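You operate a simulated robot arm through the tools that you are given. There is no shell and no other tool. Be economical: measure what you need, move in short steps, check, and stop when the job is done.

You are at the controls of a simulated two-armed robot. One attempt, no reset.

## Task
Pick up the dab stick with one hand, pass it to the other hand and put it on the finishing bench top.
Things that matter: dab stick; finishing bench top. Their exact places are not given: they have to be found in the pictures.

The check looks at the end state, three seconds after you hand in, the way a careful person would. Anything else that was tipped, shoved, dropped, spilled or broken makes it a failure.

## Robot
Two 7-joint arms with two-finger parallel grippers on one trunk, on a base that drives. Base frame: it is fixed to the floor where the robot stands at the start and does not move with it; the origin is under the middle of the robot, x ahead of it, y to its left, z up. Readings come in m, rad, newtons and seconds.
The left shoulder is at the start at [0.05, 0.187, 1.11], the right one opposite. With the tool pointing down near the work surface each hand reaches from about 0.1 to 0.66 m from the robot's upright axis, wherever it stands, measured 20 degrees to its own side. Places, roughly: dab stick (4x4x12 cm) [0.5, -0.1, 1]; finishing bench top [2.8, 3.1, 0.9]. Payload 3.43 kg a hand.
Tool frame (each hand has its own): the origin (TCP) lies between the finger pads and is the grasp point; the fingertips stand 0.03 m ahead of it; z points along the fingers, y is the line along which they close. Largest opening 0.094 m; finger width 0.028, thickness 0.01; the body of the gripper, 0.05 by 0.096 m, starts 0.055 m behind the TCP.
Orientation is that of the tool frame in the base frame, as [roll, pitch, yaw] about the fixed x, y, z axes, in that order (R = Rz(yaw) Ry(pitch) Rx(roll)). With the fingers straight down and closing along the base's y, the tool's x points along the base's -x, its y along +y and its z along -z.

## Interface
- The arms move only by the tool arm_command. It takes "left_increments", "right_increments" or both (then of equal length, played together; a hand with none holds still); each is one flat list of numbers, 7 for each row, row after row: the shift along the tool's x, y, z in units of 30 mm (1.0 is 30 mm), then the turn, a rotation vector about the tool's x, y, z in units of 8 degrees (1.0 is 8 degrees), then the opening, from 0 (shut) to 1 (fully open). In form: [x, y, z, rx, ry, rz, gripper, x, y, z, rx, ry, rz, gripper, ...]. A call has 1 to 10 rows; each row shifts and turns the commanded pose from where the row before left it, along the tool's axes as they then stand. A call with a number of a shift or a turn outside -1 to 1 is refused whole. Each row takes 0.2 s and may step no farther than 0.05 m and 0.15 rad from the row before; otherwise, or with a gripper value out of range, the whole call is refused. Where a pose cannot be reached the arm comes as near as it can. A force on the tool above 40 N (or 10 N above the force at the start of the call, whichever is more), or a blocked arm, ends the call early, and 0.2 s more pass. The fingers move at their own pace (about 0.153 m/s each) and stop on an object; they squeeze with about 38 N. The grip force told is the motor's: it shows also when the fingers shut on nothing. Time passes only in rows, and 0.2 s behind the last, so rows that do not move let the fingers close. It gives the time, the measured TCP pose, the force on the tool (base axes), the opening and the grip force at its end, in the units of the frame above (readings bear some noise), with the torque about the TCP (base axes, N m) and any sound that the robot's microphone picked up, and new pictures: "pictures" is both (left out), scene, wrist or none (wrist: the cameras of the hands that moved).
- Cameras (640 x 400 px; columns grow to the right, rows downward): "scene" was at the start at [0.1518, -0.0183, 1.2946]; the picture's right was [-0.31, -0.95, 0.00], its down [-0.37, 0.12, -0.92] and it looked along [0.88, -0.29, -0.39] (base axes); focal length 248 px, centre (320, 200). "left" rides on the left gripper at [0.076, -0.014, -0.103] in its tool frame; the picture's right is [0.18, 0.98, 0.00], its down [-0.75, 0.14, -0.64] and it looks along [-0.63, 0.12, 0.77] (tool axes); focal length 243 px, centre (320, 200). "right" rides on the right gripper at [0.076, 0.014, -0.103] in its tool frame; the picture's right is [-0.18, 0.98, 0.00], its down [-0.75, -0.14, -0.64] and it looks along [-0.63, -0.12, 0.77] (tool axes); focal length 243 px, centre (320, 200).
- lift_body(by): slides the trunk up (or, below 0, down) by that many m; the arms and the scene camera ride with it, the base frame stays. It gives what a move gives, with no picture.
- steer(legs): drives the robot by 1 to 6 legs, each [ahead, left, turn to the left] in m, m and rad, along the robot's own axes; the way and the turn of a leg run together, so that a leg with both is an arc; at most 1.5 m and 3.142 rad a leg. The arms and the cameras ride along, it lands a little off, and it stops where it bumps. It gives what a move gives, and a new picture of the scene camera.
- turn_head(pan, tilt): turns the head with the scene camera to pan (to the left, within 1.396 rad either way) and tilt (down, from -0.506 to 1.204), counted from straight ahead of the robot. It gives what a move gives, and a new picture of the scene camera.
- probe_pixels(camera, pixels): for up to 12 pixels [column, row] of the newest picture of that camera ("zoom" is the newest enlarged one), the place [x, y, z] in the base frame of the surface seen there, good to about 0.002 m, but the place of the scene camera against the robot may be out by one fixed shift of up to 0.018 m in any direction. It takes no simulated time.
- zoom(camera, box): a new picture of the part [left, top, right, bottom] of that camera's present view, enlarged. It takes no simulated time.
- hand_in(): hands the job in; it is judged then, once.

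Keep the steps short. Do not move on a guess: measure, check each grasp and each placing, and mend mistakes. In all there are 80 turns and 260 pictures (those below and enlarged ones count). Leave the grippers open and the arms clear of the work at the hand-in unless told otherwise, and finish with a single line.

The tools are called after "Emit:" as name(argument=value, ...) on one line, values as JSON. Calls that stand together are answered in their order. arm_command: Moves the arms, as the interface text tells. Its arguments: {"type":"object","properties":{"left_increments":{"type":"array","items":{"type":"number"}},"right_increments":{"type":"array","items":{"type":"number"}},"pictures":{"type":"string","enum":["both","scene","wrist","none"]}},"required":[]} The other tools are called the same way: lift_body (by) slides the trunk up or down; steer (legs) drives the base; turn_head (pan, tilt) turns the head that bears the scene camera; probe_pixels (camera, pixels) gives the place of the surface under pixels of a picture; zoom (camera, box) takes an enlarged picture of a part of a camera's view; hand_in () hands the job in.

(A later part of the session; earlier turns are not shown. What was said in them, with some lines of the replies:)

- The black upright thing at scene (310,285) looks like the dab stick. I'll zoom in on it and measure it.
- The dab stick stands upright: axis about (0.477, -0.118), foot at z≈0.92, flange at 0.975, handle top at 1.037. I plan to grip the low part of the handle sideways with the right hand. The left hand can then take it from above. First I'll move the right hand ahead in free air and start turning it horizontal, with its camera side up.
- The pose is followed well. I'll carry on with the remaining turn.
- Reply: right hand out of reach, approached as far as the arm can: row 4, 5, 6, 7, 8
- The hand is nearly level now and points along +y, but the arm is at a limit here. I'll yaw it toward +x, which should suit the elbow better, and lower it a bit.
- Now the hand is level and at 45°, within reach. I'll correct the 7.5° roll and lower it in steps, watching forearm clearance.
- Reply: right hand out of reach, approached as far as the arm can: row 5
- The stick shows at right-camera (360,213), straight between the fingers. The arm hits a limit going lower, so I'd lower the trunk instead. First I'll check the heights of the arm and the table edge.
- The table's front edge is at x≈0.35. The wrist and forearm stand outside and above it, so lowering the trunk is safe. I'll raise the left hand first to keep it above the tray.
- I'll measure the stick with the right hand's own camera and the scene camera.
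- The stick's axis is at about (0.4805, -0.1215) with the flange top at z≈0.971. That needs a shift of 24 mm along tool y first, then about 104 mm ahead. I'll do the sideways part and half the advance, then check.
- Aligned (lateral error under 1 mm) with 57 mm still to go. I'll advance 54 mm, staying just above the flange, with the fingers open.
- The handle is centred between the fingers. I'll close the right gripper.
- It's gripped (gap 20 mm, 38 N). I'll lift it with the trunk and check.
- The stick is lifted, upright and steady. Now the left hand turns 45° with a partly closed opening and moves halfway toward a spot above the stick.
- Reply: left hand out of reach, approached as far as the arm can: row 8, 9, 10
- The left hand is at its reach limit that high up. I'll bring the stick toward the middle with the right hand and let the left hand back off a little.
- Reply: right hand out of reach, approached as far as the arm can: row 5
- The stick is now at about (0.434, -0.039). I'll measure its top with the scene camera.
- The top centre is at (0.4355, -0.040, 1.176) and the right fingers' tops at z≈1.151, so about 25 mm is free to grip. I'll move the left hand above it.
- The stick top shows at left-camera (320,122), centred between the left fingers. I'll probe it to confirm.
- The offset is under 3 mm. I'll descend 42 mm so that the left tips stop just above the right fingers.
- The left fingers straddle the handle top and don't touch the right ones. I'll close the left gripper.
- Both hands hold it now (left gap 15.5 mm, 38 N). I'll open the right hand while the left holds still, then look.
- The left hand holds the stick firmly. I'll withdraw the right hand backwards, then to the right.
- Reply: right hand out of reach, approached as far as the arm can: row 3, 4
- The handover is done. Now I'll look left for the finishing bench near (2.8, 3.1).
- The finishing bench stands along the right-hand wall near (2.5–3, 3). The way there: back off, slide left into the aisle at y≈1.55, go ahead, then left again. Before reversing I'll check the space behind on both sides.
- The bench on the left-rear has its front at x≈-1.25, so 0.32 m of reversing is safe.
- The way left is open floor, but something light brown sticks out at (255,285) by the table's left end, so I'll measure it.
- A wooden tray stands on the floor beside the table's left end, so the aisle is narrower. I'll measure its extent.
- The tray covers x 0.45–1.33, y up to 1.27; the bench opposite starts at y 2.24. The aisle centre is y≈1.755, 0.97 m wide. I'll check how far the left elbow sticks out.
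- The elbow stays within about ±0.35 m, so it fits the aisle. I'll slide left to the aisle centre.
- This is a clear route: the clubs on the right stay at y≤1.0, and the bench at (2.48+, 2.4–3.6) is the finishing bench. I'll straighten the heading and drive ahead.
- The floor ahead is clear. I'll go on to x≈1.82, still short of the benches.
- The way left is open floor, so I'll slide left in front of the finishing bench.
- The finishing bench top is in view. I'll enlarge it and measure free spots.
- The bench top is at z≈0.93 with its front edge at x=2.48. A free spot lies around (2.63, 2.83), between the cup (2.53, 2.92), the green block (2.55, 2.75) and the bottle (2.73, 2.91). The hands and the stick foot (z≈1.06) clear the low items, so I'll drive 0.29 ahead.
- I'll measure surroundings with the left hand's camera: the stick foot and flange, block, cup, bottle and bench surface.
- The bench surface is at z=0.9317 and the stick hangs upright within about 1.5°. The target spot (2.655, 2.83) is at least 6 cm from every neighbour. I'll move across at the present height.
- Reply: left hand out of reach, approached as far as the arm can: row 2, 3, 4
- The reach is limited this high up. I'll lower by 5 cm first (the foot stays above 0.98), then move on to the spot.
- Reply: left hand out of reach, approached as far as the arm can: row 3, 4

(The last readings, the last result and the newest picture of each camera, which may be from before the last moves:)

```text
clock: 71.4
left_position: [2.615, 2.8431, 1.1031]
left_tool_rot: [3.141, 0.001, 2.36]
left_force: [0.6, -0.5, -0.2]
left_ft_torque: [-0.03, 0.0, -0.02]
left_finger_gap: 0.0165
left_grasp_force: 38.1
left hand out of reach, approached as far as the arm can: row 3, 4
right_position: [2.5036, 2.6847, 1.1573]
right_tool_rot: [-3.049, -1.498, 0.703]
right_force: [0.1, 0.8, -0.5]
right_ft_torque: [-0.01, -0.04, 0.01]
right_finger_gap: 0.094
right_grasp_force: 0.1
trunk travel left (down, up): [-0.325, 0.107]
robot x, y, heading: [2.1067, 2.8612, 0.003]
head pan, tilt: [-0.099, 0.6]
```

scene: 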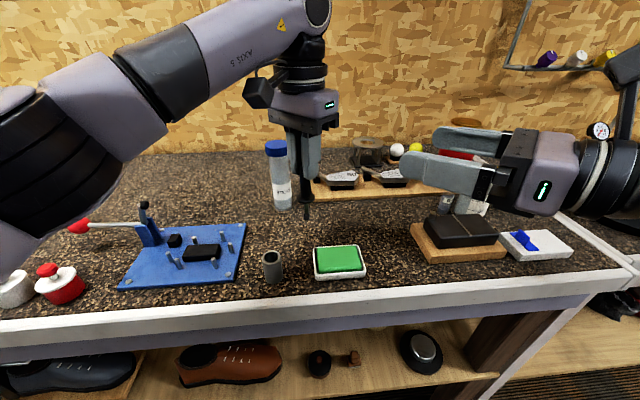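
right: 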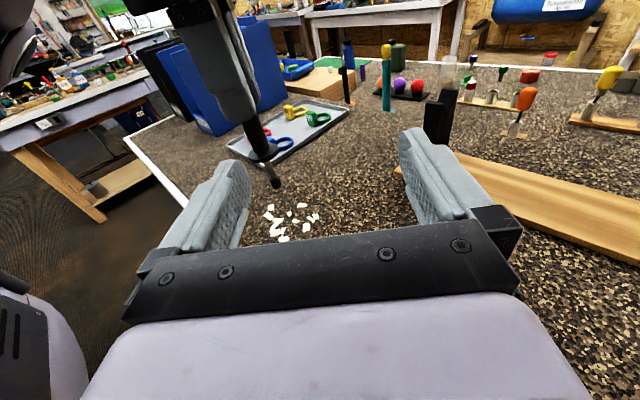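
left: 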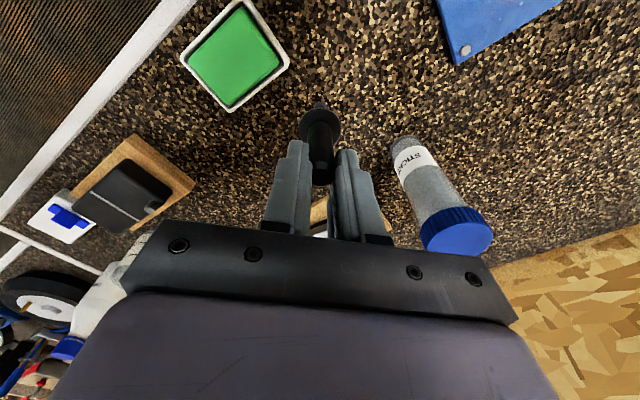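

(2.615, 2.843) is also free: block 4 cm, cup 10 cm, bottle 13 cm away. I'll measure the stick foot against the bench before lowering.

Emit:
zoom(camera="scene", box=[240, 130, 400, 290])

Emit:
probe_pixels(camera="scene", pixels=[[306, 217], [307, 213], [306, 209], [306, 200], [306, 195], [306, 185], [345, 248], [322, 247], [306, 240]])

Emit:
probe_pixels(camera="left", pixels=[[319, 104], [319, 112], [319, 122], [290, 66], [232, 110], [340, 105], [340, 80], [300, 105]])

```text
2.50 times, centred on (320, 210) of scene
```

zoom: 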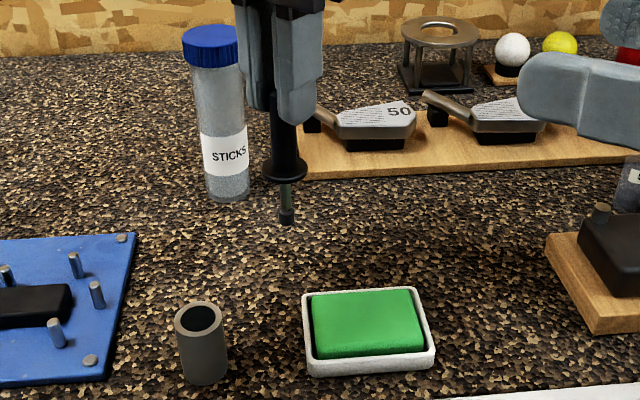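

```text
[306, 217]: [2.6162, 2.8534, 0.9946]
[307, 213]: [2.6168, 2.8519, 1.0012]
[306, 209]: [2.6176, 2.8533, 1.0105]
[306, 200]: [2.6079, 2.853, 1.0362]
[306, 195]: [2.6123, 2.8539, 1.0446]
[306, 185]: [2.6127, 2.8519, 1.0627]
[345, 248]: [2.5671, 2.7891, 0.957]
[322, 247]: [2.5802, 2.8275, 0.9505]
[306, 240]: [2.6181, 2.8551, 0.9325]
```

```text
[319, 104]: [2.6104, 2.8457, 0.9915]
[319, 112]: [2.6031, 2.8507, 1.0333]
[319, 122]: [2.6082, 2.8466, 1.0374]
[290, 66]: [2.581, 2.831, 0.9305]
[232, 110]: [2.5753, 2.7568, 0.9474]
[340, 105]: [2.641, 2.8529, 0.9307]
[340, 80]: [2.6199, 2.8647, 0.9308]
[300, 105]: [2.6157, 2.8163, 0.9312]
```

The foot is about 5 cm above the bench. I'll lower 36 mm and check.

Emit:
arm_command(left_increments=[0, 0, 0.6, 0, 0, 0, 0, 0, 0, 0.6, 0, 0, 0, 0, 0, 0, 0, 0, 0, 0, 0], pictures="scene")

Emit:
zoom(camera="scene", box=[240, 150, 370, 260])

```text
clock: 72.2
left_position: [2.6162, 2.8418, 1.0665]
left_tool_rot: [-3.14, 0.001, 2.363]
left_force: [0.1, -0.3, -0.1]
left_ft_torque: [0.02, 0.04, 0.0]
left_finger_gap: 0.0164
left_grasp_force: 37.7
right_position: [2.5037, 2.6858, 1.1566]
right_tool_rot: [-3.049, -1.498, 0.701]
right_force: [-0.5, -0.4, 1.3]
right_ft_torque: [-0.01, 0.02, 0.01]
right_finger_gap: 0.094
right_grasp_force: 0.1
trunk travel left (down, up): [-0.325, 0.107]
robot x, y, heading: [2.1071, 2.8637, 0.005]
head pan, tilt: [-0.099, 0.6]
```

scene: 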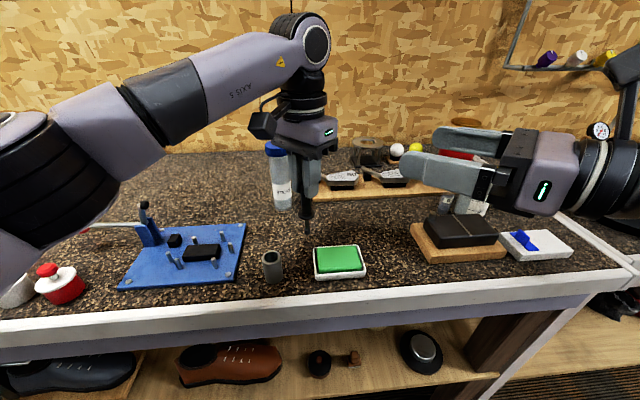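

```text
3.64 times, centred on (305, 205) of scene
```

zoom: 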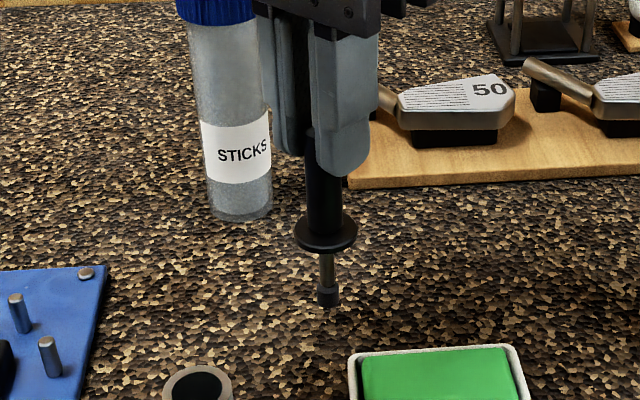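

About 1–1.5 cm remains. I'll lower in small steps and watch the force.

Emit:
arm_command(left_increments=[0, 0, 0.3, 0, 0, 0, 0, 0, 0, 0, 0, 0, 0, 0], pictures="none")

Emit:
zoom(camera="scene", box=[270, 190, 340, 250])

Emit:
probe_pixels(camera="zoom", pixels=[[337, 300], [337, 330], [337, 345], [337, 360]])

```text
clock: 72.8
left_position: [2.6155, 2.8412, 1.0587]
left_tool_rot: [3.14, 0.001, 2.361]
left_force: [-0.6, -0.7, 0.2]
left_ft_torque: [0.01, 0.02, -0.04]
left_finger_gap: 0.0162
left_grasp_force: 37.7
right_position: [2.5031, 2.6843, 1.1591]
right_tool_rot: [-3.051, -1.499, 0.702]
right_force: [0.0, 0.8, -0.6]
right_ft_torque: [0.0, -0.02, 0.0]
right_finger_gap: 0.0938
right_grasp_force: 0.0
trunk travel left (down, up): [-0.325, 0.107]
robot x, y, heading: [2.1048, 2.8574, 0.007]
head pan, tilt: [-0.099, 0.6]
```

```text
6.67 times, centred on (305, 220) of scene
```

zoom: 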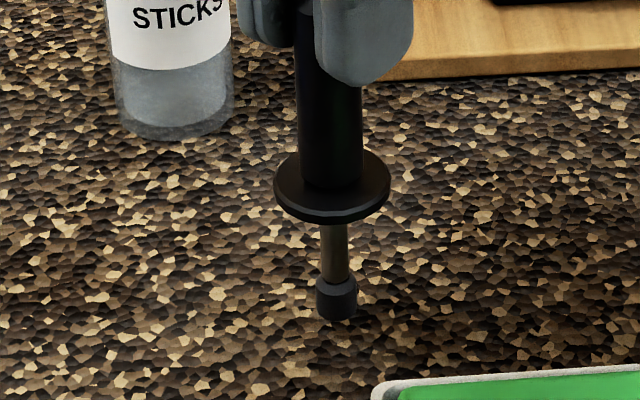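

```text
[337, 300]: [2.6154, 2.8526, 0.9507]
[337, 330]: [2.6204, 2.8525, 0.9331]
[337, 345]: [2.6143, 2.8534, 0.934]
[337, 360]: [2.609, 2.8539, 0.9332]
```

The gap is about 6 mm. I'll measure the stick's lean with points along it before setting it down.

Emit:
probe_pixels(camera="zoom", pixels=[[331, 90], [331, 130], [332, 165], [335, 240], [336, 265], [337, 295], [337, 310], [301, 130], [361, 130], [319, 300], [355, 300]])

Emit:
zoom(camera="right", box=[0, 0, 640, 400])

```text
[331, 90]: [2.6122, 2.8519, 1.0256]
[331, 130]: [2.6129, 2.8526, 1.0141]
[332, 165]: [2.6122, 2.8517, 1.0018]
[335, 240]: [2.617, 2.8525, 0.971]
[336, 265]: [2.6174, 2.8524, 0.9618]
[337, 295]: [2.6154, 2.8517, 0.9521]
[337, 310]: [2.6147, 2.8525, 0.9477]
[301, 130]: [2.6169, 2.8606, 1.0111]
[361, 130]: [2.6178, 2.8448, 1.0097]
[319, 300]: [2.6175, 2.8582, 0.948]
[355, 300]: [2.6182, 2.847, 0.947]
```

```text
1.00 times, centred on (320, 200) of right
```

zoom: 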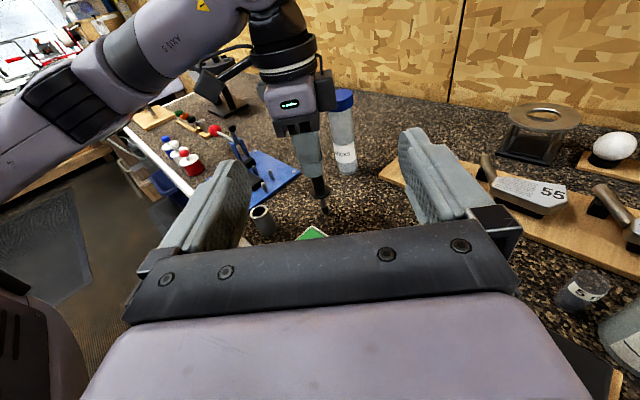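

The stick is vertical within 1 mm. I'll lower 5 mm more and check the force.

Emit:
arm_command(left_increments=[0, 0, 0.08, 0, 0, 0, 0, 0, 0, 0.08, 0, 0, 0, 0, 0, 0, 0, 0, 0, 0, 0], pictures="none")

Emit:
zoom(camera="scene", box=[270, 190, 340, 250])

```text
clock: 73.6
left_position: [2.6164, 2.8423, 1.0524]
left_tool_rot: [3.141, 0.001, 2.362]
left_force: [0.1, 0.1, 0.5]
left_ft_torque: [0.0, -0.02, 0.01]
left_finger_gap: 0.0162
left_grasp_force: 38.2
right_position: [2.5035, 2.6842, 1.1575]
right_tool_rot: [-3.051, -1.499, 0.702]
right_force: [-0.1, 0.2, -0.5]
right_ft_torque: [0.05, -0.03, 0.0]
right_finger_gap: 0.0941
right_grasp_force: 0.1
trunk travel left (down, up): [-0.325, 0.107]
robot x, y, heading: [2.1097, 2.8637, 0.003]
head pan, tilt: [-0.099, 0.6]
```

```text
6.67 times, centred on (305, 220) of scene
```

zoom: 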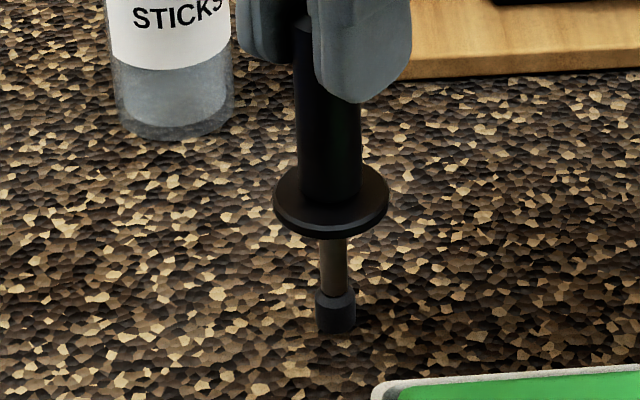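

It isn't touching yet (0.5 N), with about 3 mm left. I'll lower in 1.5 mm steps.

Emit:
arm_command(left_increments=[0, 0, 0.06, 0, 0, 0, 0, 0, 0, 0, 0, 0, 0, 0], pictures="none")

Emit:
arm_command(left_increments=[0, 0, 0.05, 0, 0, 0, 0, 0, 0, 0, 0, 0, 0, 0], pictures="none")

Emit:
zoom(camera="scene", box=[270, 190, 340, 250])

```text
clock: 74.2
left_position: [2.6156, 2.8431, 1.0523]
left_tool_rot: [3.141, 0.001, 2.363]
left_force: [-0.1, 0.1, 0.1]
left_ft_torque: [-0.04, -0.05, 0.0]
left_finger_gap: 0.0161
left_grasp_force: 38.1
right_position: [2.5028, 2.6854, 1.1575]
right_tool_rot: [-3.051, -1.5, 0.701]
right_force: [-0.2, -0.4, -0.8]
right_ft_torque: [-0.02, 0.03, 0.02]
right_finger_gap: 0.094
right_grasp_force: 0.1
trunk travel left (down, up): [-0.325, 0.107]
robot x, y, heading: [2.1058, 2.8671, 0.002]
head pan, tilt: [-0.099, 0.6]
```

```text
clock: 74.8
left_position: [2.6153, 2.8417, 1.0524]
left_tool_rot: [3.14, 0.003, 2.362]
left_force: [0.9, -0.1, 9.6]
left_ft_torque: [-0.01, -0.05, 0.01]
left_finger_gap: 0.0161
left_grasp_force: 38.0
right_position: [2.5022, 2.6853, 1.1568]
right_tool_rot: [-3.058, -1.498, 0.71]
right_force: [0.8, -0.2, -0.1]
right_ft_torque: [-0.02, -0.02, -0.01]
right_finger_gap: 0.0936
right_grasp_force: 0.1
trunk travel left (down, up): [-0.325, 0.107]
robot x, y, heading: [2.103, 2.855, 0.007]
head pan, tilt: [-0.099, 0.6]
```

```text
6.67 times, centred on (305, 220) of scene
```

zoom: 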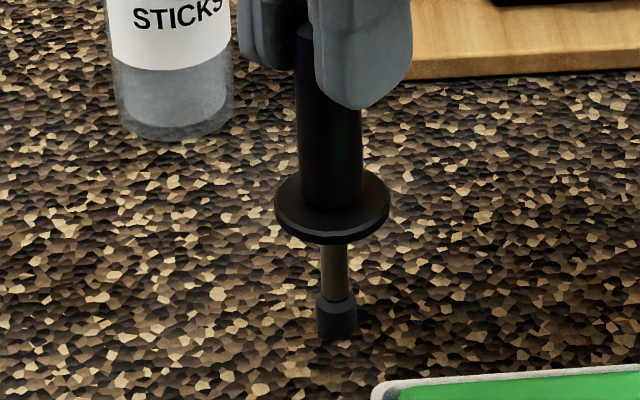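

Contact: 9.6 N upward. I'll ease off a hair and then open the left fingers.

Emit:
arm_command(left_increments=[0, 0, -0.02, 0, 0, 0, 0, 0, 0, 0, 0, 0, 0, 0], pictures="none")

Emit:
arm_command(left_increments=[0, 0, 0, 0, 0, 0, 0.25, 0, 0, 0, 0, 0, 0, 0.4, 0, 0, 0, 0, 0, 0, 0.55, 0, 0, 0, 0, 0, 0, 0.55])

Emit:
zoom(camera="scene", box=[250, 160, 360, 250])

```text
clock: 75.4
left_position: [2.6161, 2.8432, 1.0523]
left_tool_rot: [-3.141, 0.002, 2.361]
left_force: [0.2, -1.3, 9.9]
left_ft_torque: [-0.1, -0.11, 0.01]
left_finger_gap: 0.0162
left_grasp_force: 38.3
right_position: [2.5026, 2.6861, 1.158]
right_tool_rot: [-3.058, -1.501, 0.708]
right_force: [-0.6, -1.1, -0.2]
right_ft_torque: [0.0, 0.0, 0.01]
right_finger_gap: 0.0939
right_grasp_force: 0.0
trunk travel left (down, up): [-0.325, 0.107]
robot x, y, heading: [2.104, 2.8604, 0.003]
head pan, tilt: [-0.099, 0.6]
```

```text
clock: 76.4
left_position: [2.616, 2.8433, 1.0514]
left_tool_rot: [3.141, 0.0, 2.361]
left_force: [0.2, -0.1, 0.6]
left_ft_torque: [-0.01, -0.01, 0.04]
left_finger_gap: 0.0516
left_grasp_force: 0.0
right_position: [2.5038, 2.6854, 1.1567]
right_tool_rot: [-3.051, -1.5, 0.701]
right_force: [0.1, 0.4, -0.3]
right_ft_torque: [0.0, -0.01, 0.05]
right_finger_gap: 0.0939
right_grasp_force: 0.0
trunk travel left (down, up): [-0.325, 0.107]
robot x, y, heading: [2.1067, 2.8603, 0.003]
head pan, tilt: [-0.099, 0.6]
```

scene: 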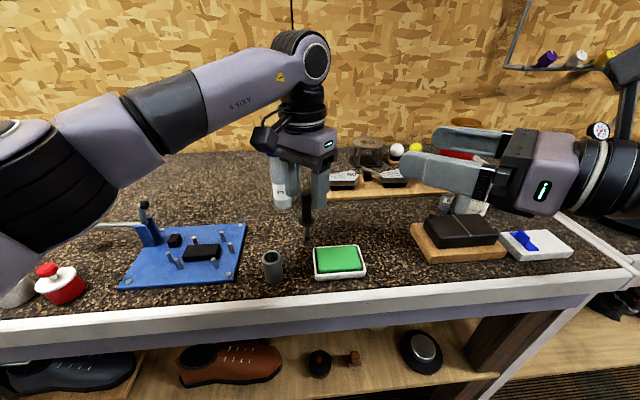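
left: 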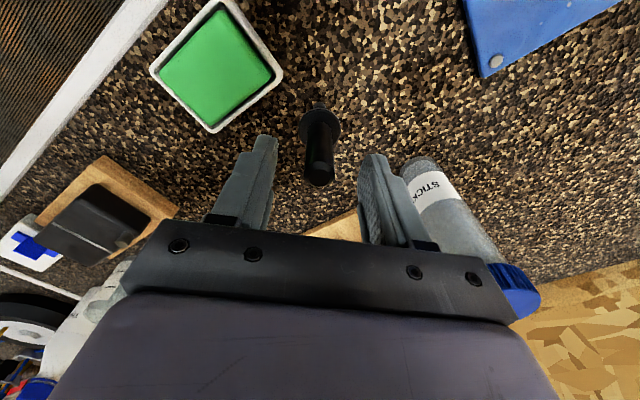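

```text
4.44 times, centred on (305, 205) of scene
```

zoom: 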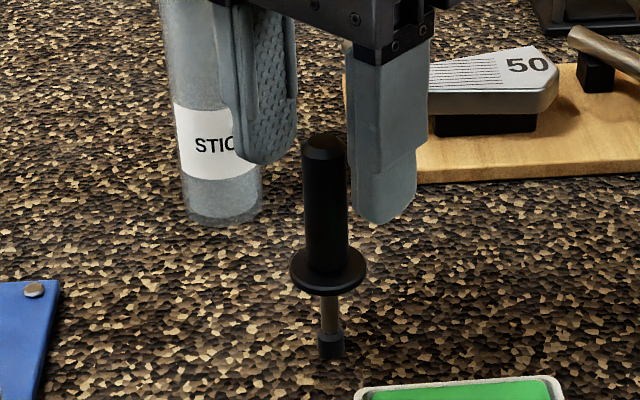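

The stick stands on its own between the open fingers. I'll raise the left hand straight up.

Emit:
arm_command(left_increments=[0, 0, -0.6, 0, 0, 0, 0.55, 0, 0, -0.7, 0, 0, 0, 0.55, 0, 0, -0.7, 0, 0, 0, 0.55])

Emit:
zoom(camera="scene", box=[250, 160, 360, 250])

```text
clock: 77.2
left_position: [2.6162, 2.8431, 1.1009]
left_tool_rot: [-3.141, 0.001, 2.36]
left_force: [-0.1, -0.2, 0.6]
left_ft_torque: [-0.02, 0.04, 0.03]
left_finger_gap: 0.0516
left_grasp_force: 0.1
left hand out of reach, approached as far as the arm can: row 3
right_position: [2.5042, 2.6859, 1.1568]
right_tool_rot: [-3.051, -1.498, 0.701]
right_force: [-0.4, 0.4, -0.1]
right_ft_torque: [0.03, -0.03, 0.02]
right_finger_gap: 0.0939
right_grasp_force: 0.0
trunk travel left (down, up): [-0.325, 0.107]
robot x, y, heading: [2.105, 2.8639, 0.009]
head pan, tilt: [-0.099, 0.6]
```

scene: 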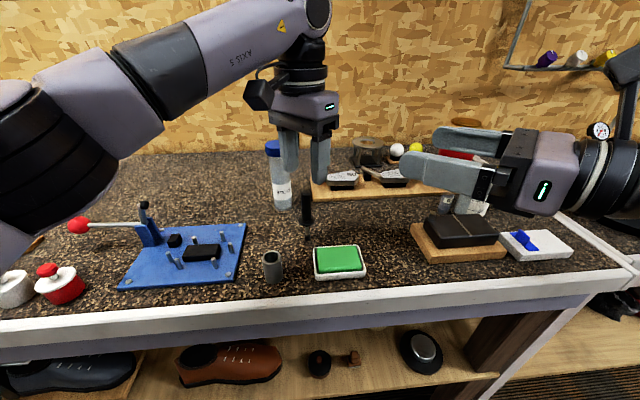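
left: 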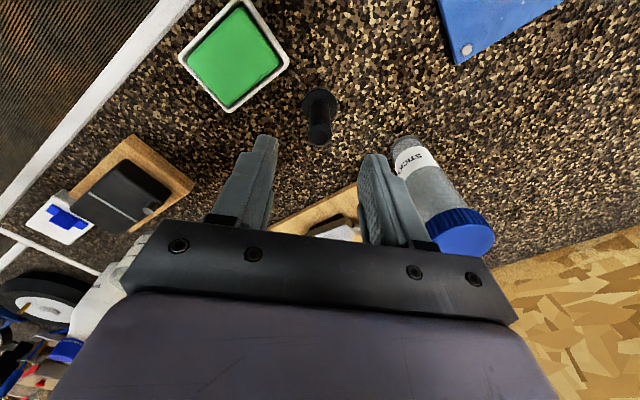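

```text
4.44 times, centred on (305, 205) of scene
```

zoom: 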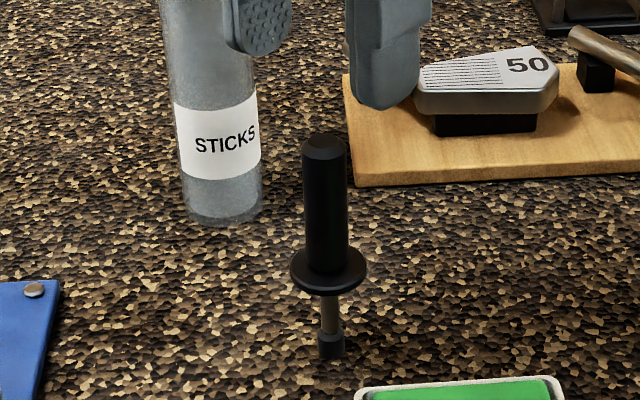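

The stick stands free with tips 2.7 cm above it. I'll raise everything straight up with the trunk, then back off.

Emit:
lift_body(by=0.1)

Emit:
steer(legs=[[-0.35, 0, 0]])

Emit:
arm_command(left_increments=[0, 0, 0, 0, 0, 0, 1, 0, 0, 0, 0, 0, 0, 1], pictures="scene")

Emit:
zoom(camera="scene", box=[220, 120, 420, 260])

```text
clock: 78.5
left_position: [2.6168, 2.8426, 1.2013]
left_tool_rot: [3.141, 0.001, 2.361]
left_force: [-0.2, 0.9, 0.1]
left_ft_torque: [0.0, 0.0, 0.01]
left_finger_gap: 0.0517
left_grasp_force: 0.0
right_position: [2.503, 2.6858, 1.2566]
right_tool_rot: [-3.049, -1.5, 0.698]
right_force: [-0.2, 0.0, -0.4]
right_ft_torque: [0.04, 0.04, -0.02]
right_finger_gap: 0.0942
right_grasp_force: 0.1
trunk travel left (down, up): [-0.425, 0.007]
robot x, y, heading: [2.1106, 2.8641, 0.004]
head pan, tilt: [-0.099, 0.6]
```

```text
clock: 80.8
left_position: [2.2707, 2.8412, 1.2013]
left_tool_rot: [-3.141, 0.002, 2.364]
left_force: [0.2, 0.4, 0.3]
left_ft_torque: [0.0, 0.0, 0.0]
left_finger_gap: 0.0517
left_grasp_force: 0.1
right_position: [2.157, 2.6854, 1.2569]
right_tool_rot: [-3.053, -1.5, 0.709]
right_force: [-0.2, -0.9, 0.6]
right_ft_torque: [0.0, -0.04, -0.01]
right_finger_gap: 0.094
right_grasp_force: 0.1
trunk travel left (down, up): [-0.425, 0.007]
robot x, y, heading: [1.7641, 2.857, 0.009]
head pan, tilt: [-0.099, 0.6]
```

scene: 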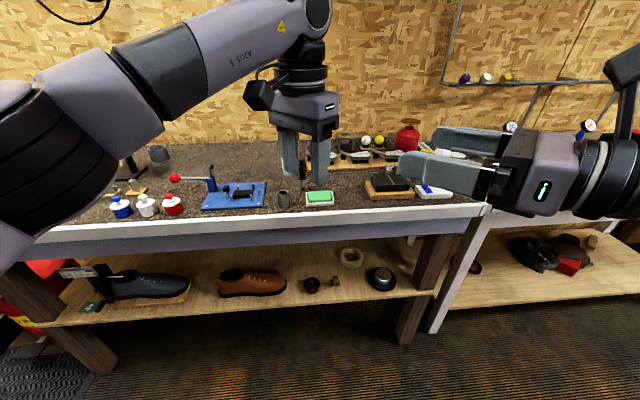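

```text
clock: 81.4
left_position: [2.2696, 2.8421, 1.1997]
left_tool_rot: [-3.141, -0.001, 2.365]
left_force: [0.2, 0.0, -0.6]
left_ft_torque: [-0.01, -0.01, 0.02]
left_finger_gap: 0.0939
left_grasp_force: 0.1
right_position: [2.1563, 2.6843, 1.2577]
right_tool_rot: [-3.049, -1.496, 0.701]
right_force: [0.1, 0.1, 0.2]
right_ft_torque: [0.02, 0.04, -0.01]
right_finger_gap: 0.0939
right_grasp_force: 0.1
trunk travel left (down, up): [-0.425, 0.007]
robot x, y, heading: [1.7593, 2.8574, 0.013]
head pan, tilt: [-0.099, 0.6]
```

scene: 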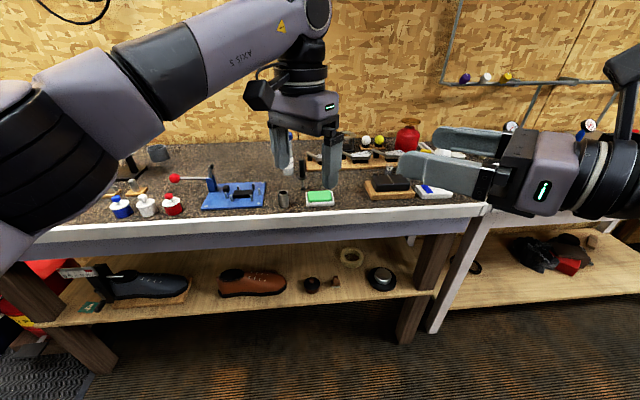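

```text
2.86 times, centred on (320, 190) of scene
```

zoom: 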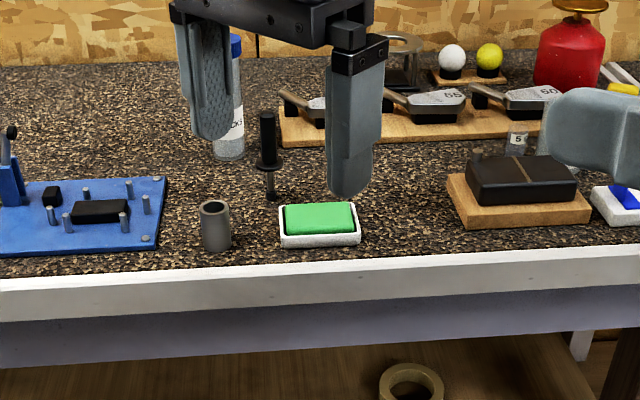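

The stick stands upright on the finishing bench top and nothing around it has moved. Both grippers are open and clear, so I'm handing in.

Emit:
hand_in()

```text
The job is handed in.
```

The dab stick was picked up with the right hand, passed to the left, and now stands upright on the finishing bench top, with both grippers open and clear of the bench.
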